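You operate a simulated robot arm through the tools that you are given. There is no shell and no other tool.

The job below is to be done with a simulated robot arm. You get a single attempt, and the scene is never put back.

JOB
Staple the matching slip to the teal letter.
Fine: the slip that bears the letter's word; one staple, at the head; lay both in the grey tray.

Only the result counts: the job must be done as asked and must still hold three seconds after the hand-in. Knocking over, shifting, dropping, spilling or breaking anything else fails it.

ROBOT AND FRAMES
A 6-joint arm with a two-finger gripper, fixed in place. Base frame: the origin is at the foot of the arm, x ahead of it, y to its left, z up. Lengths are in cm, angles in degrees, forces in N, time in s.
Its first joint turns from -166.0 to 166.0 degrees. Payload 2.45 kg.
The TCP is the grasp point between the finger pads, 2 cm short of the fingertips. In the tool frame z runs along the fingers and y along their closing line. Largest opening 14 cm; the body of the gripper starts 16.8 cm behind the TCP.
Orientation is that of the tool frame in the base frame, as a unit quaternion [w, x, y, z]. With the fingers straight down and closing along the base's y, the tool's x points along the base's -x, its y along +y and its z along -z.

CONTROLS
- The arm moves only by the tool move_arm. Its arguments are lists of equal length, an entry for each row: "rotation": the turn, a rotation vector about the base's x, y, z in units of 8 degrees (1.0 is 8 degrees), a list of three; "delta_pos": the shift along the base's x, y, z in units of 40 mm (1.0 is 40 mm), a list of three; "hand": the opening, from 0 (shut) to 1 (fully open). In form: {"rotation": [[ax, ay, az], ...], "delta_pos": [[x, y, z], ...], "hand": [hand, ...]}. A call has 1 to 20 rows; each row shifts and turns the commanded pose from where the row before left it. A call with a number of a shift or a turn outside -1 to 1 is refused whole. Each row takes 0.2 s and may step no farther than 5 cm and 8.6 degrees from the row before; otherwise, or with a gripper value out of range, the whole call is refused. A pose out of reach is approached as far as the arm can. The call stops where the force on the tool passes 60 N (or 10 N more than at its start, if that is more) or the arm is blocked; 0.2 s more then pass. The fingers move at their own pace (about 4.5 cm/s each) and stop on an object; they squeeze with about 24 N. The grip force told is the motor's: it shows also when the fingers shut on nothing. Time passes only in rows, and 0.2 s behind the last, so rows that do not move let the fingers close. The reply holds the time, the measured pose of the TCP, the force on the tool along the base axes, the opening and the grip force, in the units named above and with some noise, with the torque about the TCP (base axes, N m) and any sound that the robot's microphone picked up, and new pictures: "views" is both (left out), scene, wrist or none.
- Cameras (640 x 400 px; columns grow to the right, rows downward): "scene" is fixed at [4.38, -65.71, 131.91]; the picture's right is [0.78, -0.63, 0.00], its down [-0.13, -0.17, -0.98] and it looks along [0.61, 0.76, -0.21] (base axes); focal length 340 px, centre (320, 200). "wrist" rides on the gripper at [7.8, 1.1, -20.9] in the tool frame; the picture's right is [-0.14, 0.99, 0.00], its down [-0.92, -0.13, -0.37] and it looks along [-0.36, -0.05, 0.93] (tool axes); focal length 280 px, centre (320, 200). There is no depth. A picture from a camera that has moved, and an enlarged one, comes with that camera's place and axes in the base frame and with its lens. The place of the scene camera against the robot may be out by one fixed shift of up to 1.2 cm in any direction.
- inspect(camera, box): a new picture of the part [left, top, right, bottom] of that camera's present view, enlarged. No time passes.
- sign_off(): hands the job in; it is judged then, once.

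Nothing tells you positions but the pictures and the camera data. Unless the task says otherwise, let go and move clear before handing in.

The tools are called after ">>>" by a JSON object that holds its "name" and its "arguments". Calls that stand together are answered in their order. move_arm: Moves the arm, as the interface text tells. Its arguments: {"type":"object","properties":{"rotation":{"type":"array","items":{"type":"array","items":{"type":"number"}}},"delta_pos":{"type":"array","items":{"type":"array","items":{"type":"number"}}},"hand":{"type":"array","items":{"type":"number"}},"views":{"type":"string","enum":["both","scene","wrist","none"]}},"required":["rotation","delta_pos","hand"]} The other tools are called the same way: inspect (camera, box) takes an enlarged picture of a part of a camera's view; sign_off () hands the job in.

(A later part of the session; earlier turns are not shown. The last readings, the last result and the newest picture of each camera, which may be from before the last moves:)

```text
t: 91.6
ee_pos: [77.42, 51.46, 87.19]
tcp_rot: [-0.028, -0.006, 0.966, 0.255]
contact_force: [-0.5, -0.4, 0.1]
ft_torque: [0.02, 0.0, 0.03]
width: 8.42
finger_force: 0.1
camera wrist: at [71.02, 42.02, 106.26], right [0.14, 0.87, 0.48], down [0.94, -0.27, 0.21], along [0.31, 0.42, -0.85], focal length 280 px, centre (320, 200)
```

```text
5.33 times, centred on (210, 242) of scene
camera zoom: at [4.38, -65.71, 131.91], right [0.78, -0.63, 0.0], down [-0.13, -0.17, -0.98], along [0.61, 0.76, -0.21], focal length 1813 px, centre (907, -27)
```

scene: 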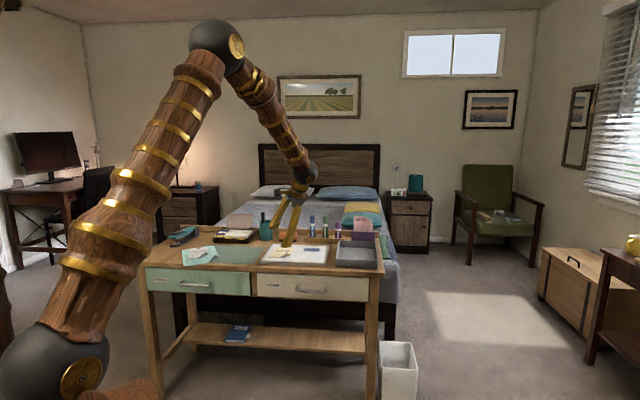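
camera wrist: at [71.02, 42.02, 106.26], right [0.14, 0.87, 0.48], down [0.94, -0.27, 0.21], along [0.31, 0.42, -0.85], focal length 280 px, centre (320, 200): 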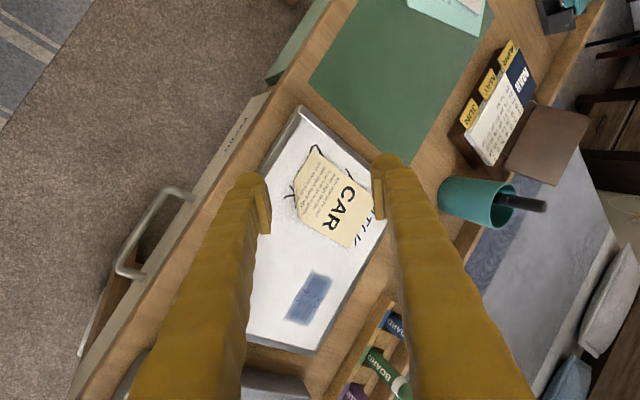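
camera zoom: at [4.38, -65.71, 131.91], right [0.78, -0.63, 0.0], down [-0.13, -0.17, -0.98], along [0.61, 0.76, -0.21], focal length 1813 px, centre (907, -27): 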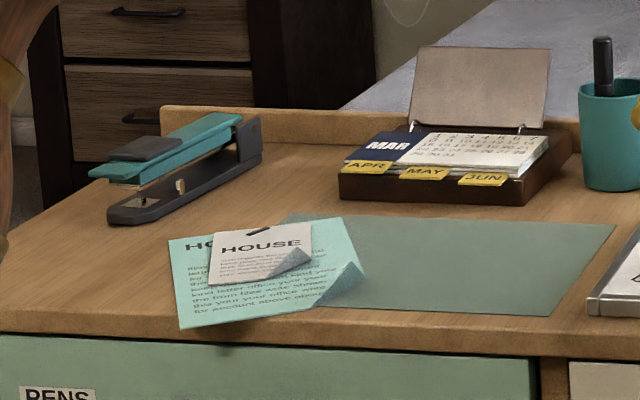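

>>> {"name": "move_arm", "arguments": {"rotation": [[-0.92, -0.09, 0], [-0.92, -0.09, 0], [-0.92, -0.09, 0], [-0.92, -0.09, 0], [0, 0, 0]], "delta_pos": [[0.5, -0.9, 0.6], [0.5, -0.9, 0.6], [0.5, -0.9, 0.6], [0.4, -0.9, 0.6], [0, -0.3, 0.3]], "hand": [1, 1, 1, 1, 1], "views": "wrist"}}

>>> {"name": "inspect", "arguments": {"camera": "wrist", "box": [230, 190, 450, 370]}}

```text
t: 92.8
ee_pos: [84.99, 35.91, 97.76]
tcp_rot: [-0.005, -0.006, 1.0, -0.001]
contact_force: [-0.3, -0.4, 0.5]
ft_torque: [0.0, -0.04, -0.01]
width: 13.99
finger_force: 0.1
camera wrist: at [77.58, 37.01, 118.7], right [0.13, 0.99, 0.0], down [0.93, -0.12, 0.36], along [0.36, -0.05, -0.93], focal length 280 px, centre (320, 200)
```

wrist: 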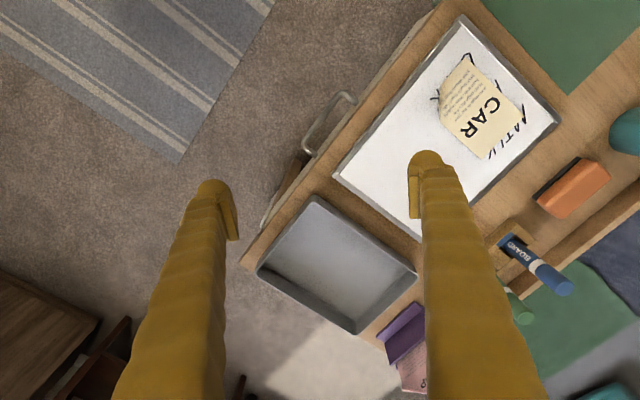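

```text
2.22 times, centred on (340, 280) of wrist
camera zoom: at [77.58, 37.01, 118.7], right [0.13, 0.99, 0.0], down [0.93, -0.12, 0.36], along [0.36, -0.05, -0.93], focal length 623 px, centre (276, 22)
```

zoom: 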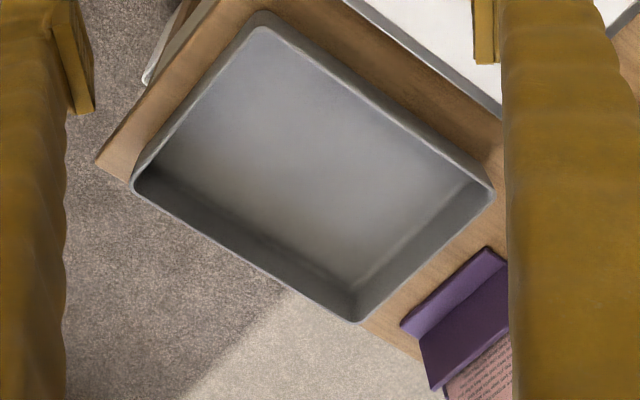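

The tray's inside measures about 22.5 × 16.7 cm, so the letter fits with some margin. Now I'll re-grip the letter's flap, with the hand also leaning sideways by 18° so that it can reach the tray.

>>> {"name": "move_arm", "arguments": {"rotation": [[0, 0, 0.906], [0, 0, 0.906], [0, 0, 0.906], [0, 0, 0.906], [0.82, 0.455, 0], [0.82, 0.455, 0], [0.82, 0.455, 0], [0.82, 0.455, 0], [0.315, -0.5685, -0.375], [0.315, -0.5685, -0.375], [0.315, -0.5685, -0.375], [0, 0, 0]], "delta_pos": [[-0.62, 0.7, -0.1], [-0.62, 0.7, -0.1], [-0.62, 0.7, -0.1], [-0.62, 0.7, -0.1], [-0.62, 0.7, -0.1], [-0.62, 0.7, -0.1], [-0.62, 0.7, -0.1], [-0.62, 0.7, -0.1], [-0.62, 0.7, -0.4], [-0.62, 0.75, -0.5], [-0.6, 0.75, -0.5], [0, 0, -0.5]], "hand": [0.8, 0.6, 0.4, 0.22, 0.22, 0.22, 0.22, 0.22, 0.22, 0.22, 0.22, 0.22]}}

>>> {"name": "inspect", "arguments": {"camera": "wrist", "box": [240, 60, 460, 240]}}

>>> {"name": "inspect", "arguments": {"camera": "scene", "box": [170, 215, 250, 270]}}

```text
t: 95.4
ee_pos: [57.92, 67.19, 87.13]
tcp_rot: [0.08, -0.205, 0.933, 0.285]
contact_force: [0.4, 0.9, -0.1]
ft_torque: [0.0, -0.01, -0.01]
width: 3.08
finger_force: 0.1
camera wrist: at [49.94, 53.6, 102.75], right [-0.3, 0.79, 0.53], down [0.87, 0.01, 0.48], along [0.38, 0.61, -0.7], focal length 280 px, centre (320, 200)
```

scene: 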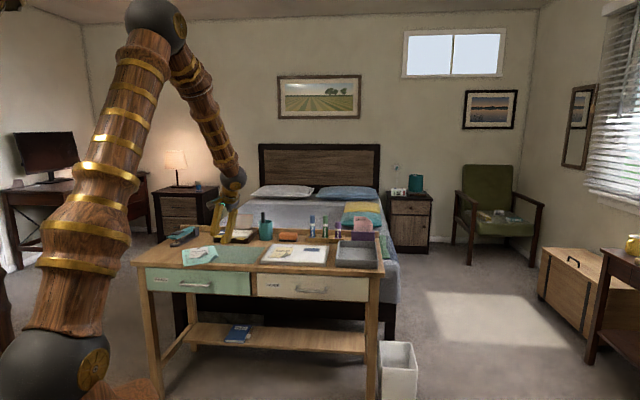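
wrist: 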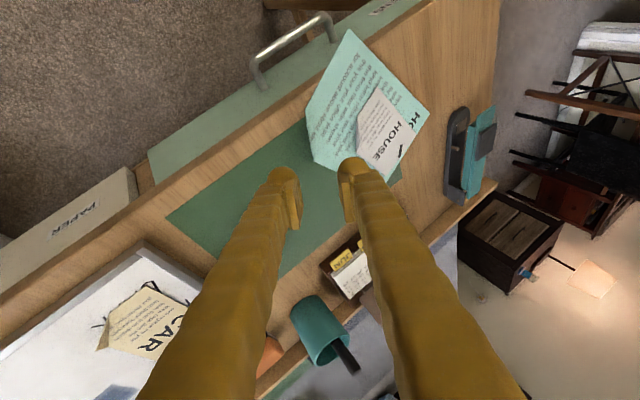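

```text
2.22 times, centred on (350, 150) of wrist
camera zoom: at [49.94, 53.6, 102.75], right [-0.3, 0.79, 0.53], down [0.87, 0.01, 0.48], along [0.38, 0.61, -0.7], focal length 623 px, centre (253, 311)
```

zoom: 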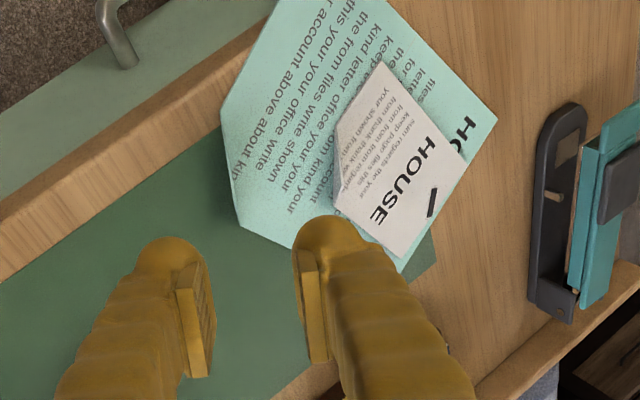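

```text
7.27 times, centred on (210, 242) of scene
camera zoom: at [4.38, -65.71, 131.91], right [0.78, -0.63, 0.0], down [-0.13, -0.17, -0.98], along [0.61, 0.76, -0.21], focal length 2472 px, centre (1120, -109)
```

zoom: 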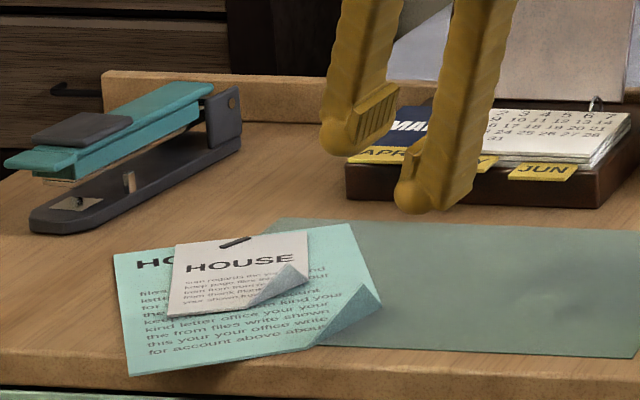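

>>> {"name": "move_arm", "arguments": {"rotation": [[0, 0, 0], [0, 0, 0], [0, 0, 0], [0, 0, 0]], "delta_pos": [[-0.03, 0.1, -0.75], [0.02, 0.28, -0.41], [0.02, 0.28, -0.41], [0, 0, 0]], "hand": [0.22, 0.22, 0.22, 0.22], "views": "none"}}

>>> {"name": "inspect", "arguments": {"camera": "wrist", "box": [260, 60, 420, 220]}}

>>> {"name": "inspect", "arguments": {"camera": "scene", "box": [180, 225, 240, 270]}}

```text
t: 96.4
ee_pos: [57.92, 69.92, 80.7]
tcp_rot: [0.08, -0.207, 0.933, 0.285]
contact_force: [-0.3, 0.9, -0.1]
ft_torque: [-0.01, -0.01, 0.0]
width: 3.1
finger_force: 0.2
```

```text
2.50 times, centred on (340, 140) of wrist
camera zoom: at [49.92, 56.3, 96.38], right [-0.3, 0.79, 0.53], down [0.87, 0.01, 0.48], along [0.38, 0.61, -0.7], focal length 701 px, centre (270, 350)
```

zoom: 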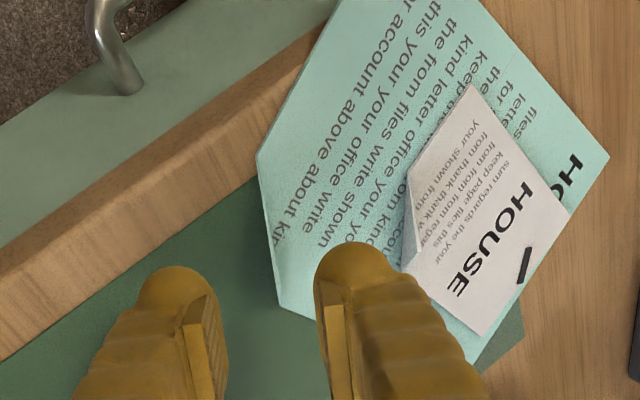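

```text
8.89 times, centred on (210, 248) of scene
camera zoom: at [4.38, -65.71, 131.91], right [0.78, -0.63, 0.0], down [-0.13, -0.17, -0.98], along [0.61, 0.76, -0.21], focal length 3022 px, centre (1298, -222)
```

zoom: 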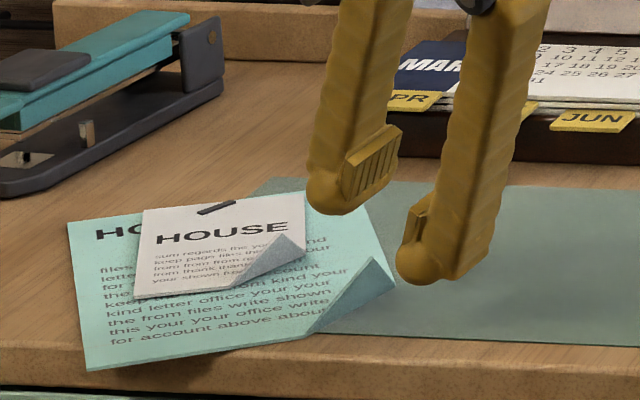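

>>> {"name": "move_arm", "arguments": {"rotation": [[0, 0, 0], [0, 0, 0], [0, 0, 0], [0, 0, 0]], "delta_pos": [[0.01, 0.18, -0.26], [0.01, 0.18, -0.26], [0, 0, 0], [0, 0, 0]], "hand": [0.22, 0.2, 0.16, 0.12], "views": "none"}}

>>> {"name": "inspect", "arguments": {"camera": "wrist", "box": [260, 80, 400, 220]}}

>>> {"name": "inspect", "arguments": {"camera": "scene", "box": [190, 230, 240, 268]}}

```text
t: 97.4
ee_pos: [57.97, 71.34, 78.78]
tcp_rot: [0.079, -0.206, 0.933, 0.284]
contact_force: [-0.9, -1.0, -0.7]
ft_torque: [0.02, -0.02, -0.03]
width: 1.69
finger_force: 0.0
```

```text
2.86 times, centred on (330, 150) of wrist
camera zoom: at [50.03, 57.76, 94.33], right [-0.3, 0.79, 0.53], down [0.87, 0.01, 0.48], along [0.38, 0.61, -0.7], focal length 801 px, centre (291, 343)
```

zoom: 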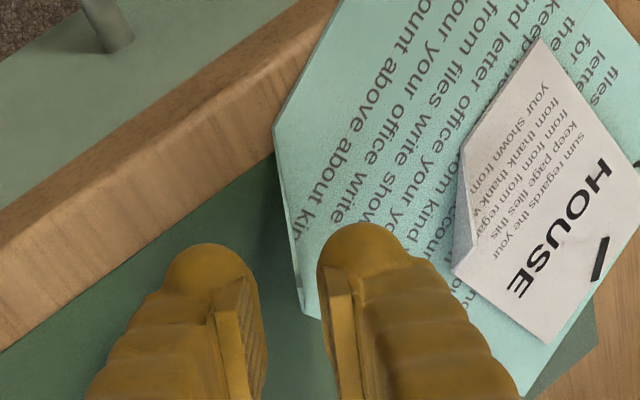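

```text
10.53 times, centred on (215, 249) of scene
camera zoom: at [4.38, -65.71, 131.91], right [0.78, -0.63, 0.0], down [-0.13, -0.17, -0.98], along [0.61, 0.76, -0.21], focal length 3578 px, centre (1425, -316)
```

zoom: 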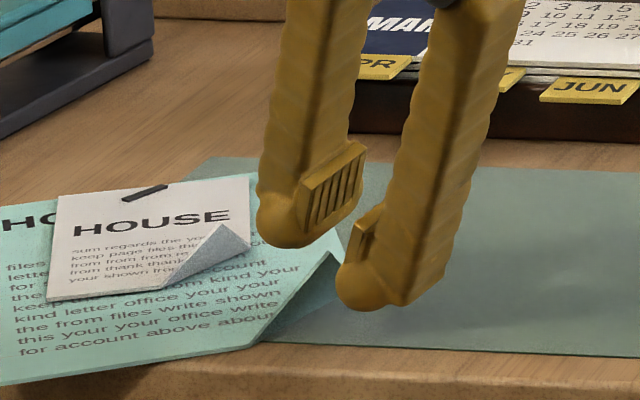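

>>> {"name": "move_arm", "arguments": {"rotation": [[0, 0, 0], [0, 0, 0], [0, 0, 0]], "delta_pos": [[0.01, 0.11, -0.16], [0.01, 0.08, -0.13], [0, 0, 0]], "hand": [0.12, 0.1, 0.08], "views": "none"}}

>>> {"name": "inspect", "arguments": {"camera": "wrist", "box": [260, 80, 400, 220]}}

>>> {"name": "inspect", "arguments": {"camera": "scene", "box": [190, 230, 240, 268]}}

```text
t: 98.2
ee_pos: [58.16, 71.98, 77.62]
tcp_rot: [0.079, -0.206, 0.933, 0.285]
contact_force: [1.1, 0.4, -0.4]
ft_torque: [-0.01, 0.0, -0.02]
width: 1.12
finger_force: 0.1
```

```text
2.86 times, centred on (330, 150) of wrist
camera zoom: at [50.11, 58.5, 93.16], right [-0.3, 0.79, 0.53], down [0.87, 0.01, 0.48], along [0.38, 0.61, -0.7], focal length 801 px, centre (291, 343)
```

zoom: 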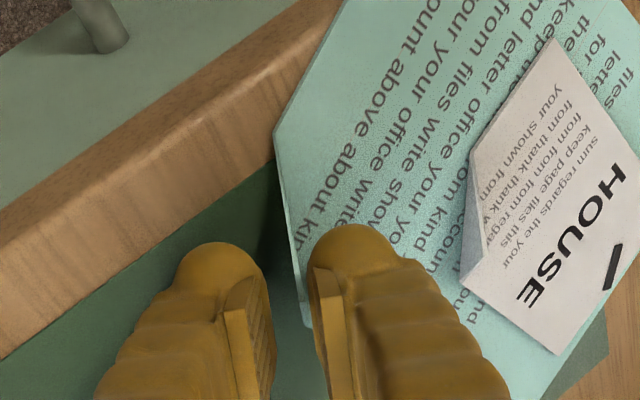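

```text
10.53 times, centred on (215, 249) of scene
camera zoom: at [4.38, -65.71, 131.91], right [0.78, -0.63, 0.0], down [-0.13, -0.17, -0.98], along [0.61, 0.76, -0.21], focal length 3578 px, centre (1425, -316)
```

zoom: 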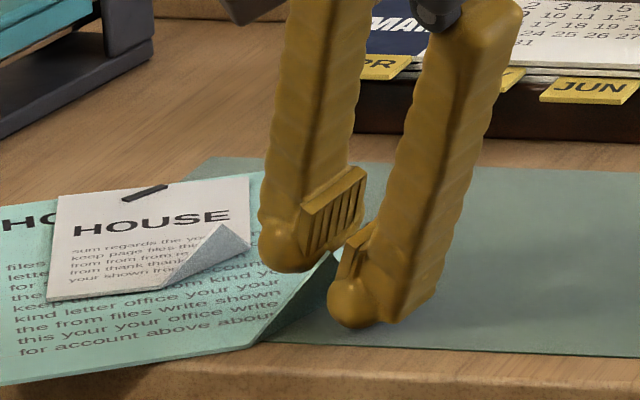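

>>> {"name": "move_arm", "arguments": {"rotation": [[0, 0, 0], [0, 0, 0], [0, 0, 0], [0, 0, 0]], "delta_pos": [[-0.11, -0.035, -0.04], [0, 0, 0], [0, 0, 0], [0, 0, 0]], "hand": [0.07, 0, 0, 0], "views": "none"}}

>>> {"name": "inspect", "arguments": {"camera": "wrist", "box": [260, 40, 500, 240]}}

>>> {"name": "inspect", "arguments": {"camera": "scene", "box": [190, 230, 240, 268]}}

```text
t: 99.2
ee_pos: [57.66, 71.92, 77.44]
tcp_rot: [0.079, -0.206, 0.933, 0.284]
contact_force: [-0.7, -0.3, 1.2]
ft_torque: [0.02, -0.04, 0.01]
width: 0.61
finger_force: 14.0
```

```text
2.00 times, centred on (380, 140) of wrist
camera zoom: at [49.68, 58.35, 93.04], right [-0.3, 0.79, 0.53], down [0.87, 0.01, 0.48], along [0.38, 0.61, -0.7], focal length 561 px, centre (200, 320)
```

zoom: 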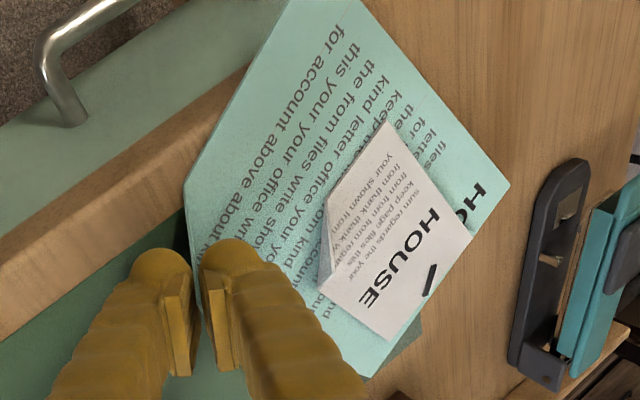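

```text
10.53 times, centred on (215, 249) of scene
camera zoom: at [4.38, -65.71, 131.91], right [0.78, -0.63, 0.0], down [-0.13, -0.17, -0.98], along [0.61, 0.76, -0.21], focal length 3578 px, centre (1425, -316)
```

zoom: 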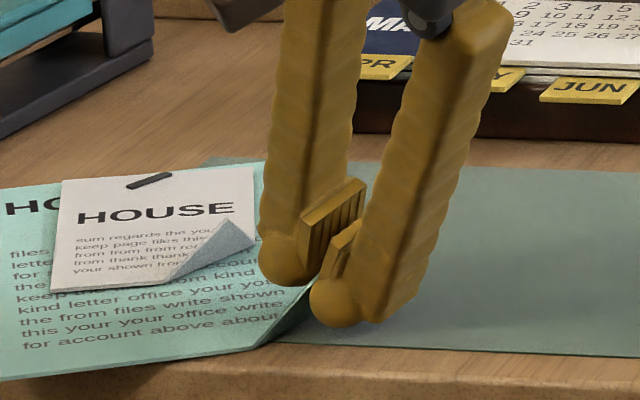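

Gripped again. Gentle lift to test the hold.

>>> {"name": "move_arm", "arguments": {"rotation": [[0, 0, 0], [0, 0, 0], [0, 0, 0], [0, 0, 0], [0, 0, 0]], "delta_pos": [[0, 0, 0.12], [0, 0, 0.25], [0, 0, 0.4], [0, 0, 0.4], [0, 0, 0]], "hand": [0, 0, 0, 0, 0], "views": "none"}}

>>> {"name": "inspect", "arguments": {"camera": "wrist", "box": [260, 40, 500, 240]}}

>>> {"name": "inspect", "arguments": {"camera": "scene", "box": [160, 210, 260, 275]}}

```text
t: 100.4
ee_pos: [57.64, 71.78, 82.21]
tcp_rot: [0.079, -0.206, 0.933, 0.283]
contact_force: [-0.5, 0.0, -1.2]
ft_torque: [-0.03, -0.01, -0.02]
width: 0.58
finger_force: 14.1
```

```text
2.00 times, centred on (380, 140) of wrist
camera zoom: at [49.64, 58.23, 97.76], right [-0.3, 0.79, 0.53], down [0.87, 0.01, 0.48], along [0.38, 0.61, -0.7], focal length 561 px, centre (200, 320)
```

zoom: 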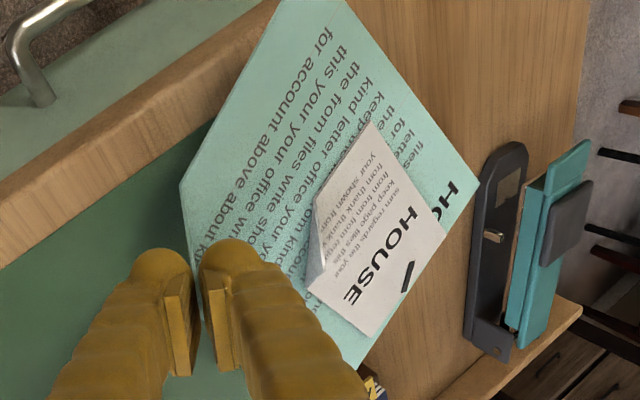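

```text
6.15 times, centred on (210, 242) of scene
camera zoom: at [4.38, -65.71, 131.91], right [0.78, -0.63, 0.0], down [-0.13, -0.17, -0.98], along [0.61, 0.76, -0.21], focal length 2092 px, centre (997, -62)
```

zoom: 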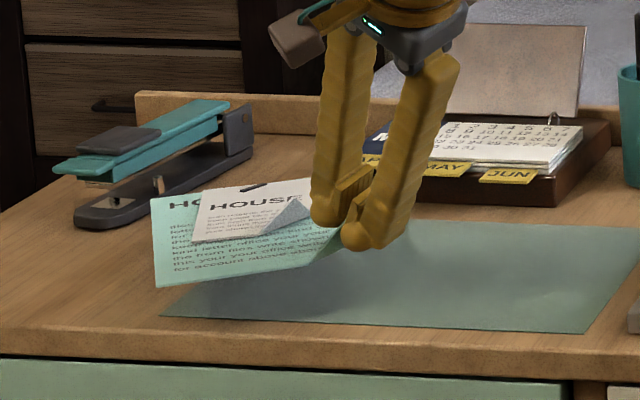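

>>> {"name": "inspect", "arguments": {"camera": "wrist", "box": [270, 0, 480, 240]}}

```text
1.67 times, centred on (375, 120) of wrist
camera zoom: at [49.64, 58.23, 97.76], right [-0.3, 0.79, 0.53], down [0.87, 0.01, 0.48], along [0.38, 0.61, -0.7], focal length 467 px, centre (228, 333)
```

zoom: 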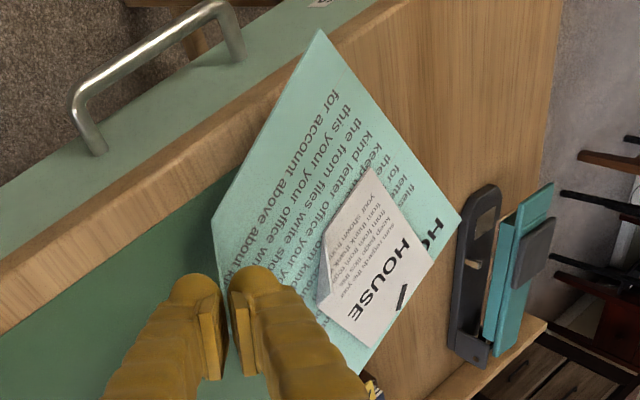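

The stack hangs level (within about 1.3°) in the new grip. I'll pull back from the calendar, carry it along the desk front at a safe height, and only turn it once I'm near the tray.

>>> {"name": "move_arm", "arguments": {"rotation": [[0, 0, 0], [0, 0, 0], [0, 0, 0], [0, 0, 0], [0, 0, 0], [0, 0, 0], [0, 0, 0], [0, 0, 0], [0, 0, 0], [0, 0, 0], [0, 0, 0], [0, 0, 0], [0, 0, 0], [0, 0, 0], [0, 0, 0], [0, 0, 0]], "delta_pos": [[-0.4, -0.4, 0.25], [-0.55, -0.55, 0.25], [-0.5, -0.5, 0.25], [0.3, -0.3, 0], [0.6, -0.58, 0], [0.72, -0.68, 0], [0.72, -0.68, 0], [0.72, -0.68, 0], [0.72, -0.68, 0], [0.72, -0.68, 0], [0.72, -0.68, 0], [0.72, -0.68, 0], [0.72, -0.68, 0], [0.72, -0.68, 0], [0.6, -0.6, 0], [0, 0, 0]], "hand": [0, 0, 0, 0, 0, 0, 0, 0, 0, 0, 0, 0, 0, 0, 0, 0]}}

>>> {"name": "inspect", "arguments": {"camera": "wrist", "box": [270, 0, 480, 240]}}

```text
t: 103.8
ee_pos: [83.95, 35.8, 85.1]
tcp_rot: [0.08, -0.206, 0.933, 0.285]
contact_force: [0.5, -0.6, -0.2]
ft_torque: [-0.03, -0.02, 0.0]
width: 0.62
finger_force: 13.8
camera wrist: at [75.92, 22.2, 100.75], right [-0.3, 0.79, 0.53], down [0.87, 0.01, 0.48], along [0.38, 0.61, -0.7], focal length 280 px, centre (320, 200)
```

scene: 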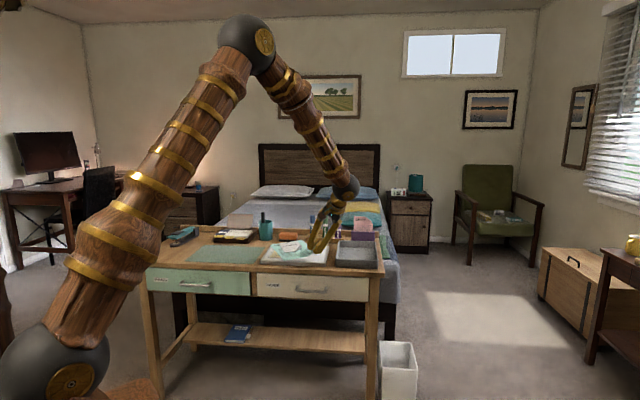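
wrist: 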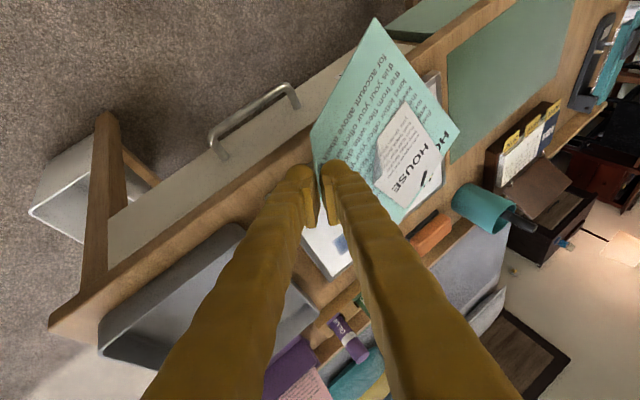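

```text
1.67 times, centred on (375, 120) of wrist
camera zoom: at [75.92, 22.2, 100.75], right [-0.3, 0.79, 0.53], down [0.87, 0.01, 0.48], along [0.38, 0.61, -0.7], focal length 467 px, centre (228, 333)
```

zoom: 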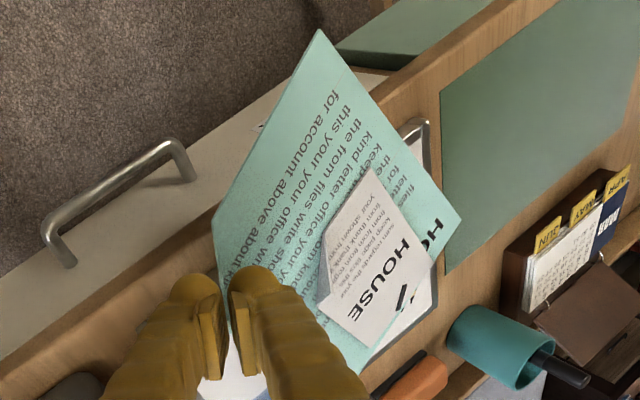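

>>> {"name": "move_arm", "arguments": {"rotation": [[0, 0, -0.94], [0, 0, -0.94], [0, 0, -0.94], [0, 0, -0.94], [0, 0, 0], [0, 0, 0], [0, 0, 0]], "delta_pos": [[0.6, -0.6, 0], [0.65, -0.65, 0], [0.65, -0.65, 0], [0.65, -0.65, 0], [0.7, -0.7, 0], [0.6, -0.68, 0], [0, 0, 0]], "hand": [0, 0, 0, 0, 0, 0, 0]}}

>>> {"name": "inspect", "arguments": {"camera": "wrist", "box": [270, 0, 480, 240]}}

>>> {"name": "inspect", "arguments": {"camera": "scene", "box": [270, 205, 400, 285]}}

```text
t: 105.4
ee_pos: [99.15, 20.08, 85.11]
tcp_rot: [0.15, 0.043, 0.954, 0.254]
contact_force: [-0.4, 0.4, 1.1]
ft_torque: [0.0, 0.03, -0.04]
width: 0.58
finger_force: 13.9
camera wrist: at [85.56, 12.42, 100.83], right [0.14, 0.84, 0.53], down [0.76, -0.43, 0.48], along [0.63, 0.34, -0.7], focal length 280 px, centre (320, 200)
```

scene: 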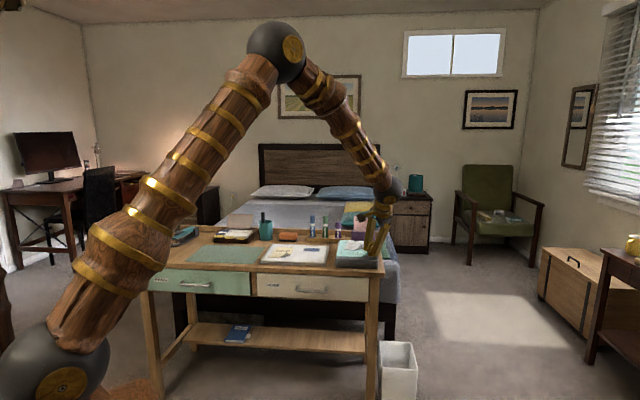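
wrist: 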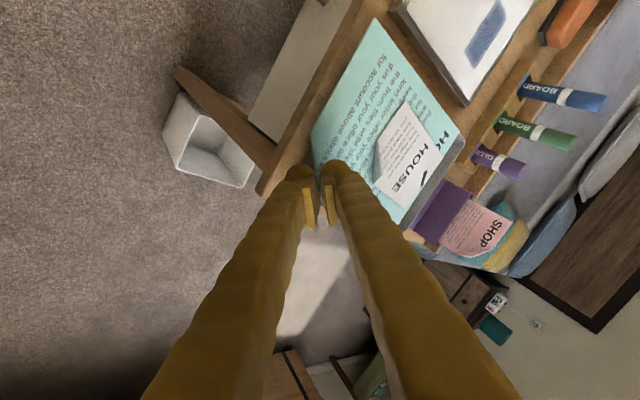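

```text
1.67 times, centred on (375, 120) of wrist
camera zoom: at [85.56, 12.42, 100.83], right [0.14, 0.84, 0.53], down [0.76, -0.43, 0.48], along [0.63, 0.34, -0.7], focal length 467 px, centre (228, 333)
```

zoom: 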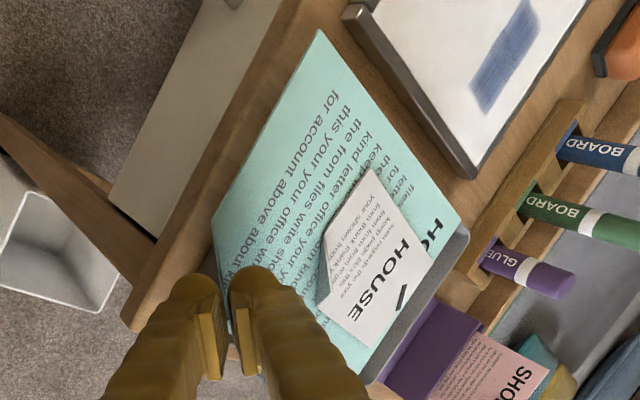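

```text
4.92 times, centred on (335, 245) of scene
camera zoom: at [4.38, -65.71, 131.91], right [0.78, -0.63, 0.0], down [-0.13, -0.17, -0.98], along [0.61, 0.76, -0.21], focal length 1674 px, centre (246, -22)
```

zoom: 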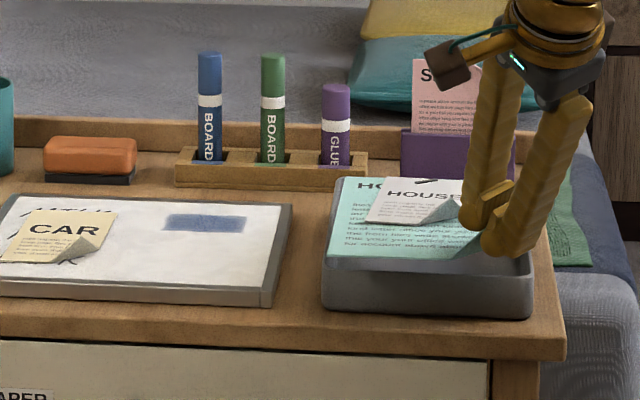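

Everything is still level and the turn is done. I'll move the stack out over the tray, still above the rim, and check alignment.

>>> {"name": "move_arm", "arguments": {"rotation": [[0, 0, 0.1], [0, 0, 0], [0, 0, 0]], "delta_pos": [[0.72, 0.64, -0.25], [0.72, 0.63, -0.2], [0, 0, 0]], "hand": [0, 0, 0], "views": "wrist"}}

>>> {"name": "inspect", "arguments": {"camera": "wrist", "box": [270, 0, 480, 240]}}

>>> {"name": "inspect", "arguments": {"camera": "scene", "box": [320, 215, 400, 280]}}

```text
t: 106.2
ee_pos: [105.04, 25.02, 83.24]
tcp_rot: [0.15, 0.037, 0.955, 0.255]
contact_force: [0.1, -0.5, 0.2]
ft_torque: [-0.03, 0.04, -0.02]
width: 0.59
finger_force: 13.3
camera wrist: at [91.54, 17.17, 98.85], right [0.13, 0.84, 0.53], down [0.77, -0.42, 0.48], along [0.63, 0.35, -0.7], focal length 280 px, centre (320, 200)
```

wrist: 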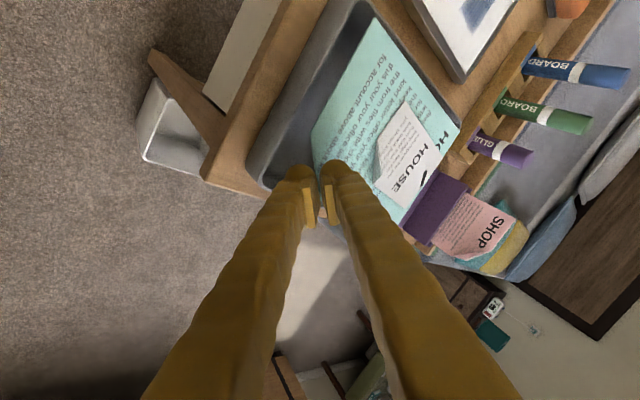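

```text
1.67 times, centred on (375, 120) of wrist
camera zoom: at [91.54, 17.17, 98.85], right [0.13, 0.84, 0.53], down [0.77, -0.42, 0.48], along [0.63, 0.35, -0.7], focal length 467 px, centre (228, 333)
```

zoom: 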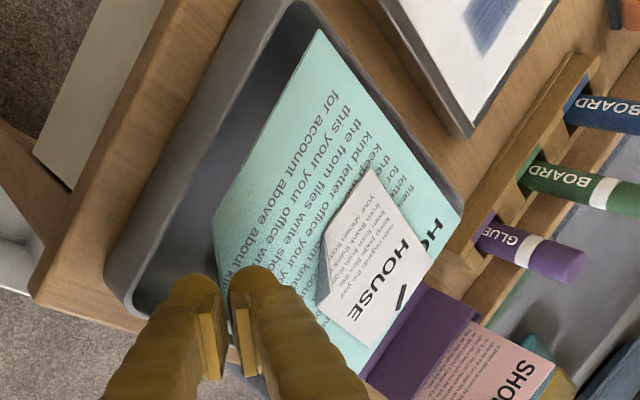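

```text
6.15 times, centred on (360, 248) of scene
camera zoom: at [4.38, -65.71, 131.91], right [0.78, -0.63, 0.0], down [-0.13, -0.17, -0.98], along [0.61, 0.76, -0.21], focal length 2092 px, centre (74, -92)
```

zoom: 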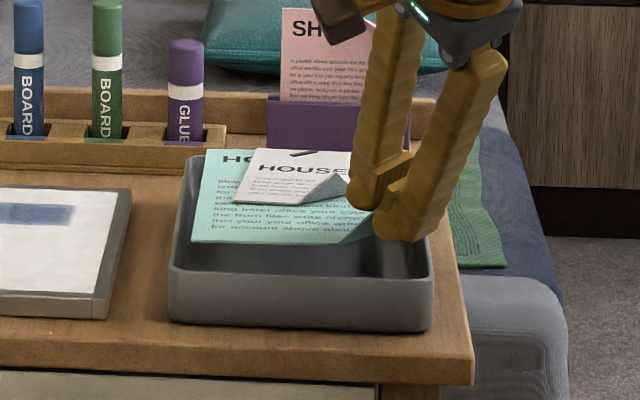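

The letter's corners sit inside the tray's inner edges with roughly 0.6–0.9 cm to spare on every side. I'll lower it slowly.

>>> {"name": "move_arm", "arguments": {"rotation": [[0, 0, 0], [0, 0, 0], [0, 0, 0], [0, 0, 0], [0, 0, 0]], "delta_pos": [[-0.01, 0.01, -0.18], [0, 0.01, -0.18], [0, 0.01, -0.18], [0, 0, -0.16], [0, 0, 0]], "hand": [0, 0, 0, 0, 0], "views": "none"}}

>>> {"name": "inspect", "arguments": {"camera": "wrist", "box": [270, 0, 480, 240]}}

>>> {"name": "inspect", "arguments": {"camera": "scene", "box": [330, 225, 395, 275]}}

```text
t: 107.4
ee_pos: [105.03, 25.19, 80.38]
tcp_rot: [0.149, 0.037, 0.954, 0.256]
contact_force: [0.8, -0.9, -0.6]
ft_torque: [-0.01, 0.02, 0.01]
width: 0.6
finger_force: 14.1
```

```text
1.67 times, centred on (375, 120) of wrist
camera zoom: at [91.35, 17.34, 96.09], right [0.13, 0.84, 0.53], down [0.77, -0.42, 0.48], along [0.63, 0.35, -0.7], focal length 467 px, centre (228, 333)
```

zoom: 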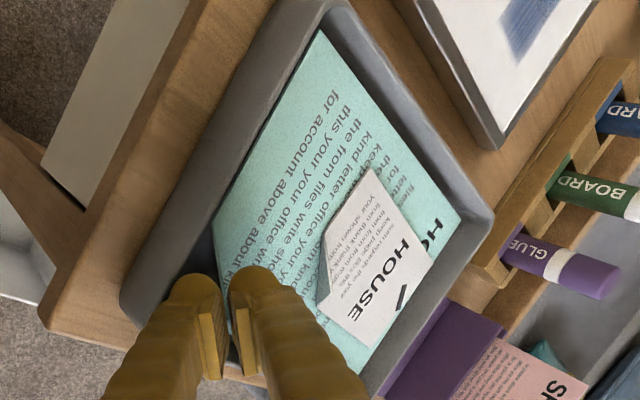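

```text
8.00 times, centred on (362, 250) of scene
camera zoom: at [4.38, -65.71, 131.91], right [0.78, -0.63, 0.0], down [-0.13, -0.17, -0.98], along [0.61, 0.76, -0.21], focal length 2720 px, centre (-20, -200)
```

zoom: 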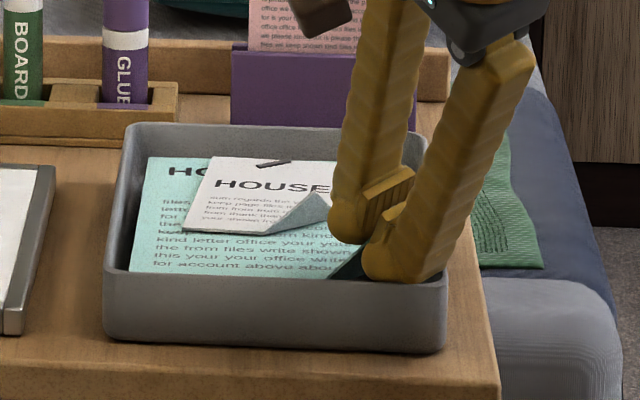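

>>> {"name": "move_arm", "arguments": {"rotation": [[0, 0, 0], [0, 0, 0], [0, 0, 0]], "delta_pos": [[0, 0, -0.08], [0, 0, -0.08], [0, 0, 0]], "hand": [0, 0, 0], "views": "none"}}

>>> {"name": "inspect", "arguments": {"camera": "scene", "box": [330, 225, 395, 275]}}

>>> {"name": "inspect", "arguments": {"camera": "wrist", "box": [270, 0, 480, 240]}}

```text
t: 108.2
ee_pos: [105.08, 25.14, 79.9]
tcp_rot: [0.15, 0.036, 0.954, 0.256]
contact_force: [9.2, 5.8, 15.1]
ft_torque: [-0.22, 0.01, 0.09]
width: 0.61
finger_force: 14.5
```

```text
8.00 times, centred on (362, 250) of scene
camera zoom: at [4.38, -65.71, 131.91], right [0.78, -0.63, 0.0], down [-0.13, -0.17, -0.98], along [0.61, 0.76, -0.21], focal length 2720 px, centre (-20, -200)
```

zoom: 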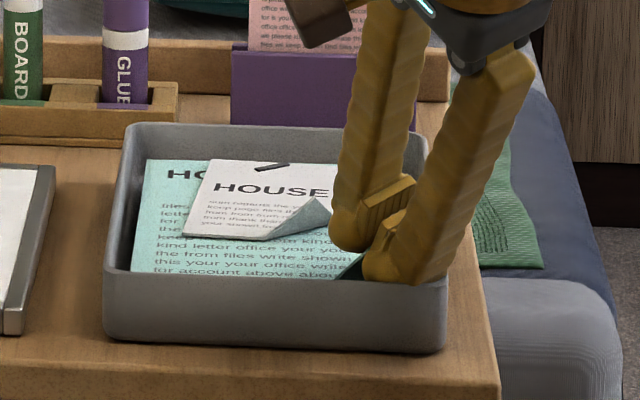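

```text
1.67 times, centred on (375, 120) of wrist
camera zoom: at [91.4, 17.34, 95.6], right [0.12, 0.84, 0.53], down [0.77, -0.42, 0.49], along [0.63, 0.35, -0.69], focal length 467 px, centre (228, 333)
```

zoom: 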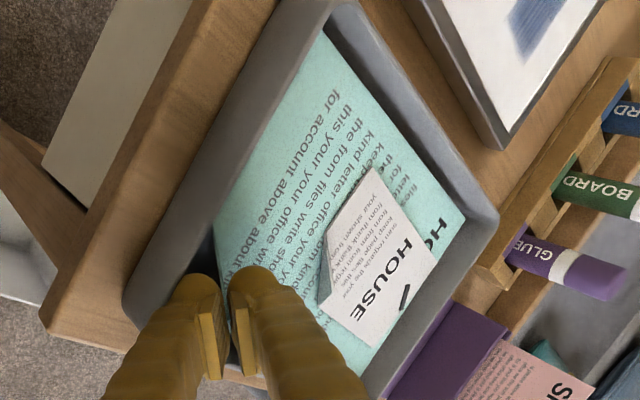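

The finger is touching the tray's front rim, so I'll back up half a centimetre and open just enough to free the flap.

>>> {"name": "move_arm", "arguments": {"rotation": [[0, 0, 0], [0, 0, 0], [0, 0, 0]], "delta_pos": [[0, 0, 0.08], [0.0, 0.0, 0.06], [0, 0, 0]], "hand": [0, 0, 0], "views": "none"}}

>>> {"name": "inspect", "arguments": {"camera": "scene", "box": [320, 220, 400, 280]}}

>>> {"name": "inspect", "arguments": {"camera": "wrist", "box": [270, 0, 480, 240]}}

```text
t: 109.0
ee_pos: [104.99, 25.04, 80.33]
tcp_rot: [0.148, 0.037, 0.955, 0.255]
contact_force: [-0.1, -0.5, -0.5]
ft_torque: [-0.02, 0.01, -0.01]
width: 0.62
finger_force: 14.4
```

```text
6.67 times, centred on (360, 250) of scene
camera zoom: at [4.38, -65.71, 131.91], right [0.78, -0.63, 0.0], down [-0.13, -0.17, -0.98], along [0.61, 0.76, -0.21], focal length 2266 px, centre (53, -133)
```

zoom: 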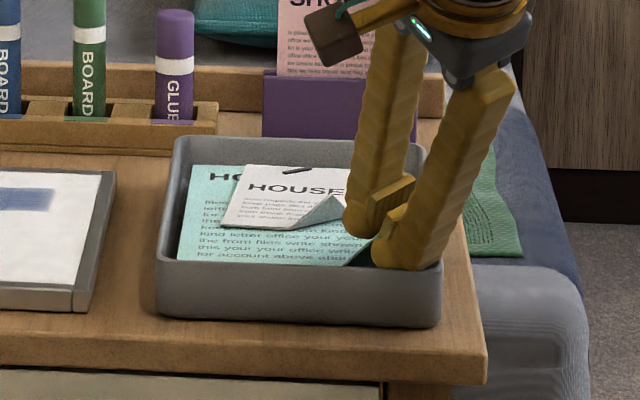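

```text
1.67 times, centred on (375, 120) of wrist
camera zoom: at [91.31, 17.32, 96.01], right [0.13, 0.84, 0.53], down [0.77, -0.42, 0.48], along [0.63, 0.35, -0.7], focal length 467 px, centre (228, 333)
```

zoom: 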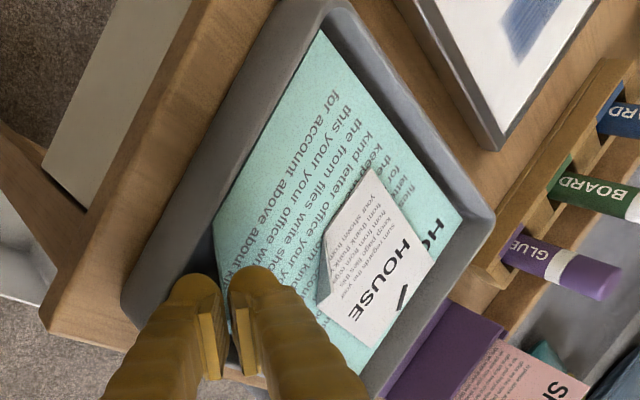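

>>> {"name": "move_arm", "arguments": {"rotation": [[0, 0, 0], [0, 0, 0], [0, 0, 0]], "delta_pos": [[0, 0, 0.03], [0, 0, 0], [0, 0, 0]], "hand": [0.07, 0.08, 0.08], "views": "none"}}

>>> {"name": "inspect", "arguments": {"camera": "scene", "box": [320, 220, 400, 280]}}

>>> {"name": "inspect", "arguments": {"camera": "wrist", "box": [270, 0, 480, 240]}}

```text
t: 109.8
ee_pos: [105.0, 25.14, 80.54]
tcp_rot: [0.149, 0.036, 0.955, 0.256]
contact_force: [1.4, 5.3, 2.0]
ft_torque: [0.1, -0.07, -0.03]
width: 0.71
finger_force: 0.0
```

```text
6.67 times, centred on (360, 250) of scene
camera zoom: at [4.38, -65.71, 131.91], right [0.78, -0.63, 0.0], down [-0.13, -0.17, -0.98], along [0.61, 0.76, -0.21], focal length 2266 px, centre (53, -133)
```

zoom: 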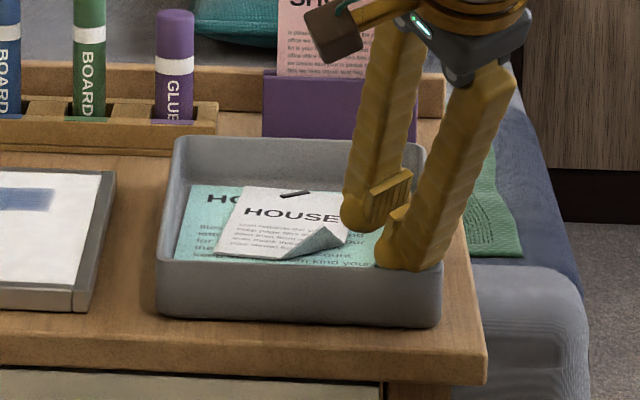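

```text
1.67 times, centred on (375, 120) of wrist
camera zoom: at [91.32, 17.34, 96.17], right [0.13, 0.84, 0.53], down [0.77, -0.42, 0.48], along [0.63, 0.35, -0.7], focal length 467 px, centre (228, 333)
```

zoom: 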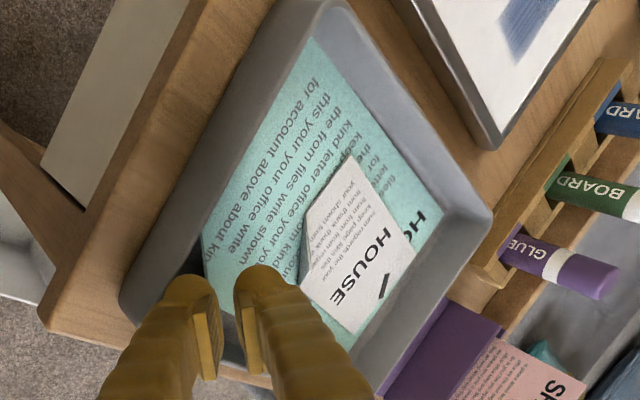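

The stack has dropped flat into the tray. I'll close the fingers to relieve the light touch on the wall and withdraw up along the tool axis.

>>> {"name": "move_arm", "arguments": {"rotation": [[0, 0, 0], [0, 0, 0], [0, 0, 0], [0, 0, 0], [0, 0, 0], [0, 0, 0]], "delta_pos": [[0, 0.02, 0.05], [-0.02, -0.03, 0.3], [-0.2, -0.25, 0.55], [-0.4, -0.4, 0.7], [-0.5, -0.3, 0.5], [0, 0, 0]], "hand": [0.03, 0.03, 0.03, 0.03, 0.03, 0.03]}}

>>> {"name": "inspect", "arguments": {"camera": "scene", "box": [300, 215, 400, 285]}}

>>> {"name": "inspect", "arguments": {"camera": "wrist", "box": [250, 0, 480, 220]}}

```text
t: 111.2
ee_pos: [100.29, 21.16, 88.88]
tcp_rot: [0.149, 0.036, 0.955, 0.255]
contact_force: [-0.2, -0.4, 0.2]
ft_torque: [0.01, 0.02, 0.04]
width: 0.4
finger_force: 0.1
camera wrist: at [86.75, 13.35, 104.61], right [0.13, 0.84, 0.53], down [0.77, -0.42, 0.48], along [0.63, 0.35, -0.7], focal length 280 px, centre (320, 200)
```

scene: 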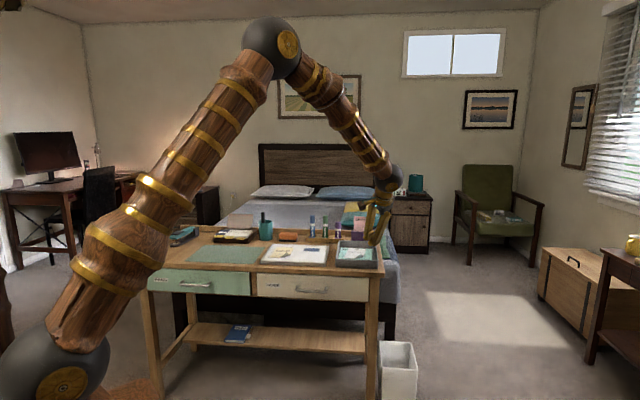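
wrist: 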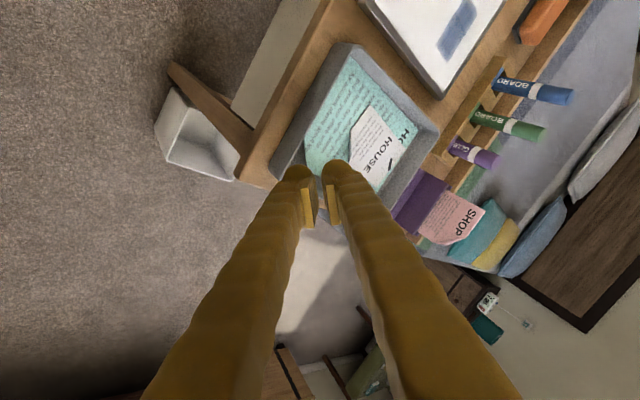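

```text
5.71 times, centred on (350, 250) of scene
camera zoom: at [4.38, -65.71, 131.91], right [0.78, -0.63, 0.0], down [-0.13, -0.17, -0.98], along [0.61, 0.76, -0.21], focal length 1943 px, centre (149, -86)
```

zoom: 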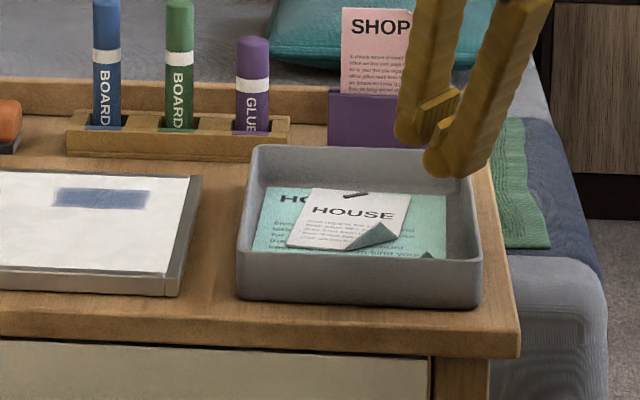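

```text
1.82 times, centred on (365, 110) of wrist
camera zoom: at [86.75, 13.35, 104.61], right [0.13, 0.84, 0.53], down [0.77, -0.42, 0.48], along [0.63, 0.35, -0.7], focal length 510 px, centre (238, 364)
```

zoom: 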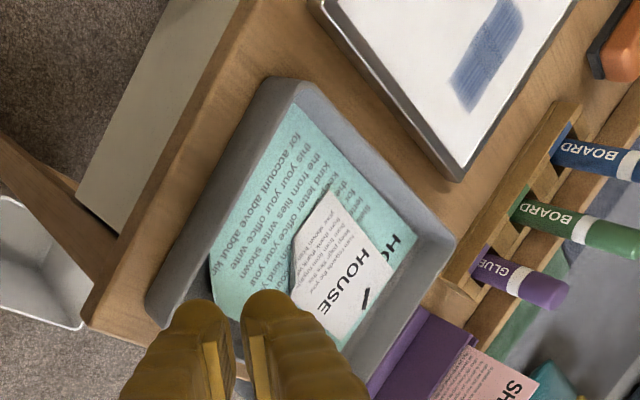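

The stapled papers lie flat in the tray and the tray hasn't moved. I'll compare the stapler's present place with where it started.

>>> {"name": "inspect", "arguments": {"camera": "scene", "box": [165, 218, 215, 252]}}

>>> {"name": "inspect", "arguments": {"camera": "scene", "box": [130, 200, 400, 310]}}

```text
11.76 times, centred on (190, 235) of scene
camera zoom: at [4.38, -65.71, 131.91], right [0.78, -0.63, 0.0], down [-0.13, -0.17, -0.98], along [0.61, 0.76, -0.21], focal length 4000 px, centre (1849, -212)
```

zoom: 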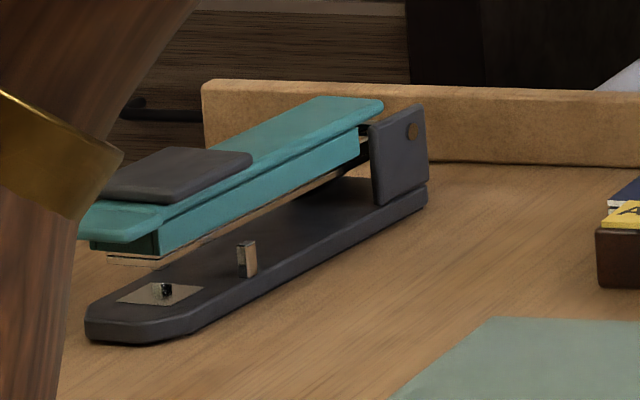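

```text
2.37 times, centred on (265, 255) of scene
camera zoom: at [4.38, -65.71, 131.91], right [0.78, -0.63, 0.0], down [-0.13, -0.17, -0.98], along [0.61, 0.76, -0.21], focal length 806 px, centre (450, 70)
```

zoom: 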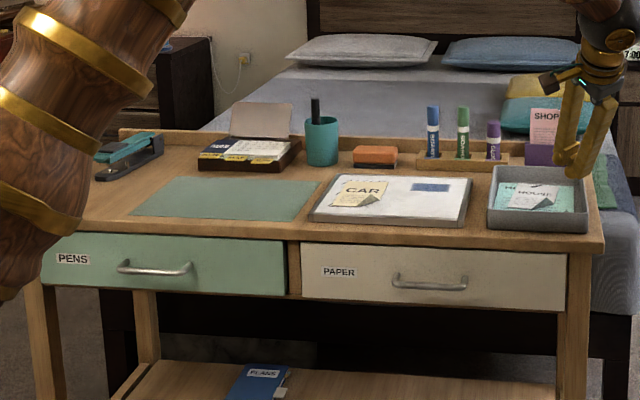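

The stapler's rear hasn't moved, but its nose is about 2 cm left of where it began. With the papers done, I'll gently nudge the nose back. First I'll bring the hand upright and travel along the desk front.

>>> {"name": "move_arm", "arguments": {"rotation": [[0, 0.65, 0.3735], [0, 0.65, 0.3735], [0, 0.65, 0.3735], [-0.9375, 0, 0], [-0.9375, 0, 0], [-0.9375, 0, 0], [-0.9375, 0, 0], [0, 0, 0]], "delta_pos": [[-0.6, 0.2, 0.4], [-0.6, 0.4, 0.4], [-0.7, 0.6, 0.3], [-0.7, 0.7, 0.3], [-0.7, 0.7, 0.3], [-0.7, 0.7, 0.2], [-0.7, 0.7, 0], [0, 0, 0]], "hand": [0, 0, 0, 0, 0, 0, 0, 0], "views": "wrist"}}

```text
t: 113.0
ee_pos: [81.83, 37.23, 96.57]
tcp_rot: [-0.003, -0.003, 1.0, 0.0]
contact_force: [0.2, 0.6, 0.3]
ft_torque: [-0.01, 0.0, -0.05]
width: 0.02
finger_force: 23.8
camera wrist: at [74.14, 38.43, 117.44], right [0.13, 0.99, 0.0], down [0.92, -0.12, 0.36], along [0.36, -0.05, -0.93], focal length 280 px, centre (320, 200)
```

wrist: 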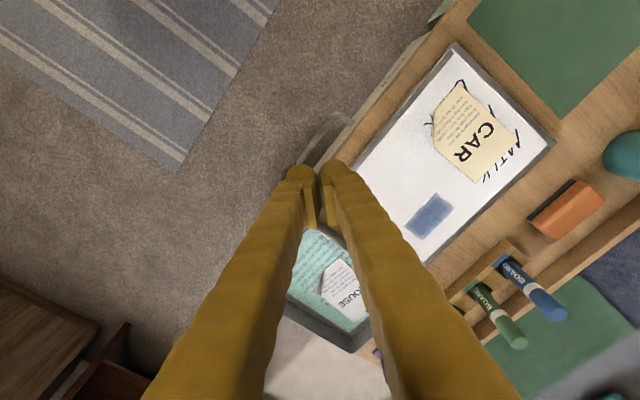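

>>> {"name": "move_arm", "arguments": {"rotation": [[0, 0, 0.9375], [0, 0, 0.9375], [0, 0, 0.9375], [0, 0, 0.9375], [0, 0, 0.9375], [0, 0, 0.9375], [0, 0, 0], [0, 0, 0], [0, 0, 0], [0, 0, 0], [0, 0, 0], [0, 0, 0], [0, 0, 0], [0, 0, 0], [0, 0, 0], [0, 0, 0], [0, 0, 0]], "delta_pos": [[-0.65, 0.74, 0], [-0.65, 0.74, 0], [-0.65, 0.74, 0], [-0.65, 0.74, 0], [-0.65, 0.74, 0], [-0.65, 0.74, 0], [-0.65, 0.74, 0], [-0.65, 0.74, 0], [-0.65, 0.74, 0], [-0.65, 0.74, 0], [-0.65, 0.74, 0], [-0.65, 0.74, 0], [-0.65, 0.74, 0], [-0.65, 0.74, 0], [-0.65, 0.74, 0], [-0.65, 0.74, 0], [0, 0, 0]], "hand": [0, 0, 0, 0, 0, 0, 0, 0, 0, 0, 0, 0, 0, 0, 0, 0, 0], "views": "wrist"}}

>>> {"name": "inspect", "arguments": {"camera": "wrist", "box": [300, 180, 420, 340]}}

```text
t: 116.6
ee_pos: [39.93, 84.84, 96.43]
tcp_rot: [-0.003, -0.385, 0.923, -0.001]
contact_force: [-0.8, 0.2, -0.2]
ft_torque: [-0.03, 0.01, -0.01]
width: 0.0
finger_force: 23.8
camera wrist: at [33.83, 80.12, 117.39], right [-0.61, 0.79, 0.0], down [0.74, 0.57, 0.36], along [0.29, 0.22, -0.93], focal length 280 px, centre (320, 200)
```

wrist: 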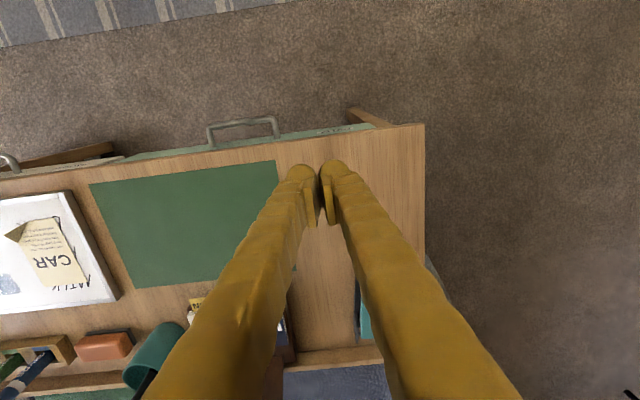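

```text
2.50 times, centred on (360, 260) of wrist
camera zoom: at [33.83, 80.12, 117.39], right [-0.61, 0.79, 0.0], down [0.74, 0.57, 0.36], along [0.29, 0.22, -0.93], focal length 701 px, centre (220, 50)
```

zoom: 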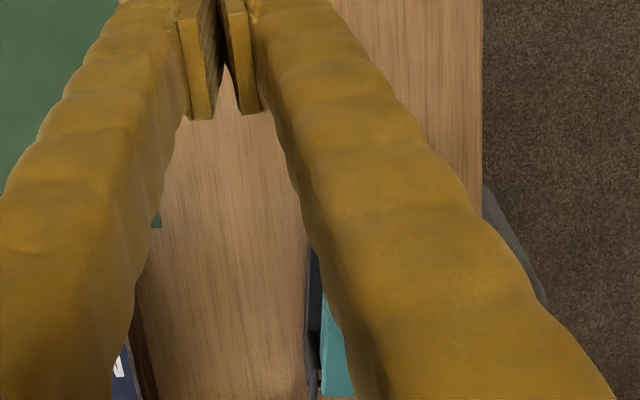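

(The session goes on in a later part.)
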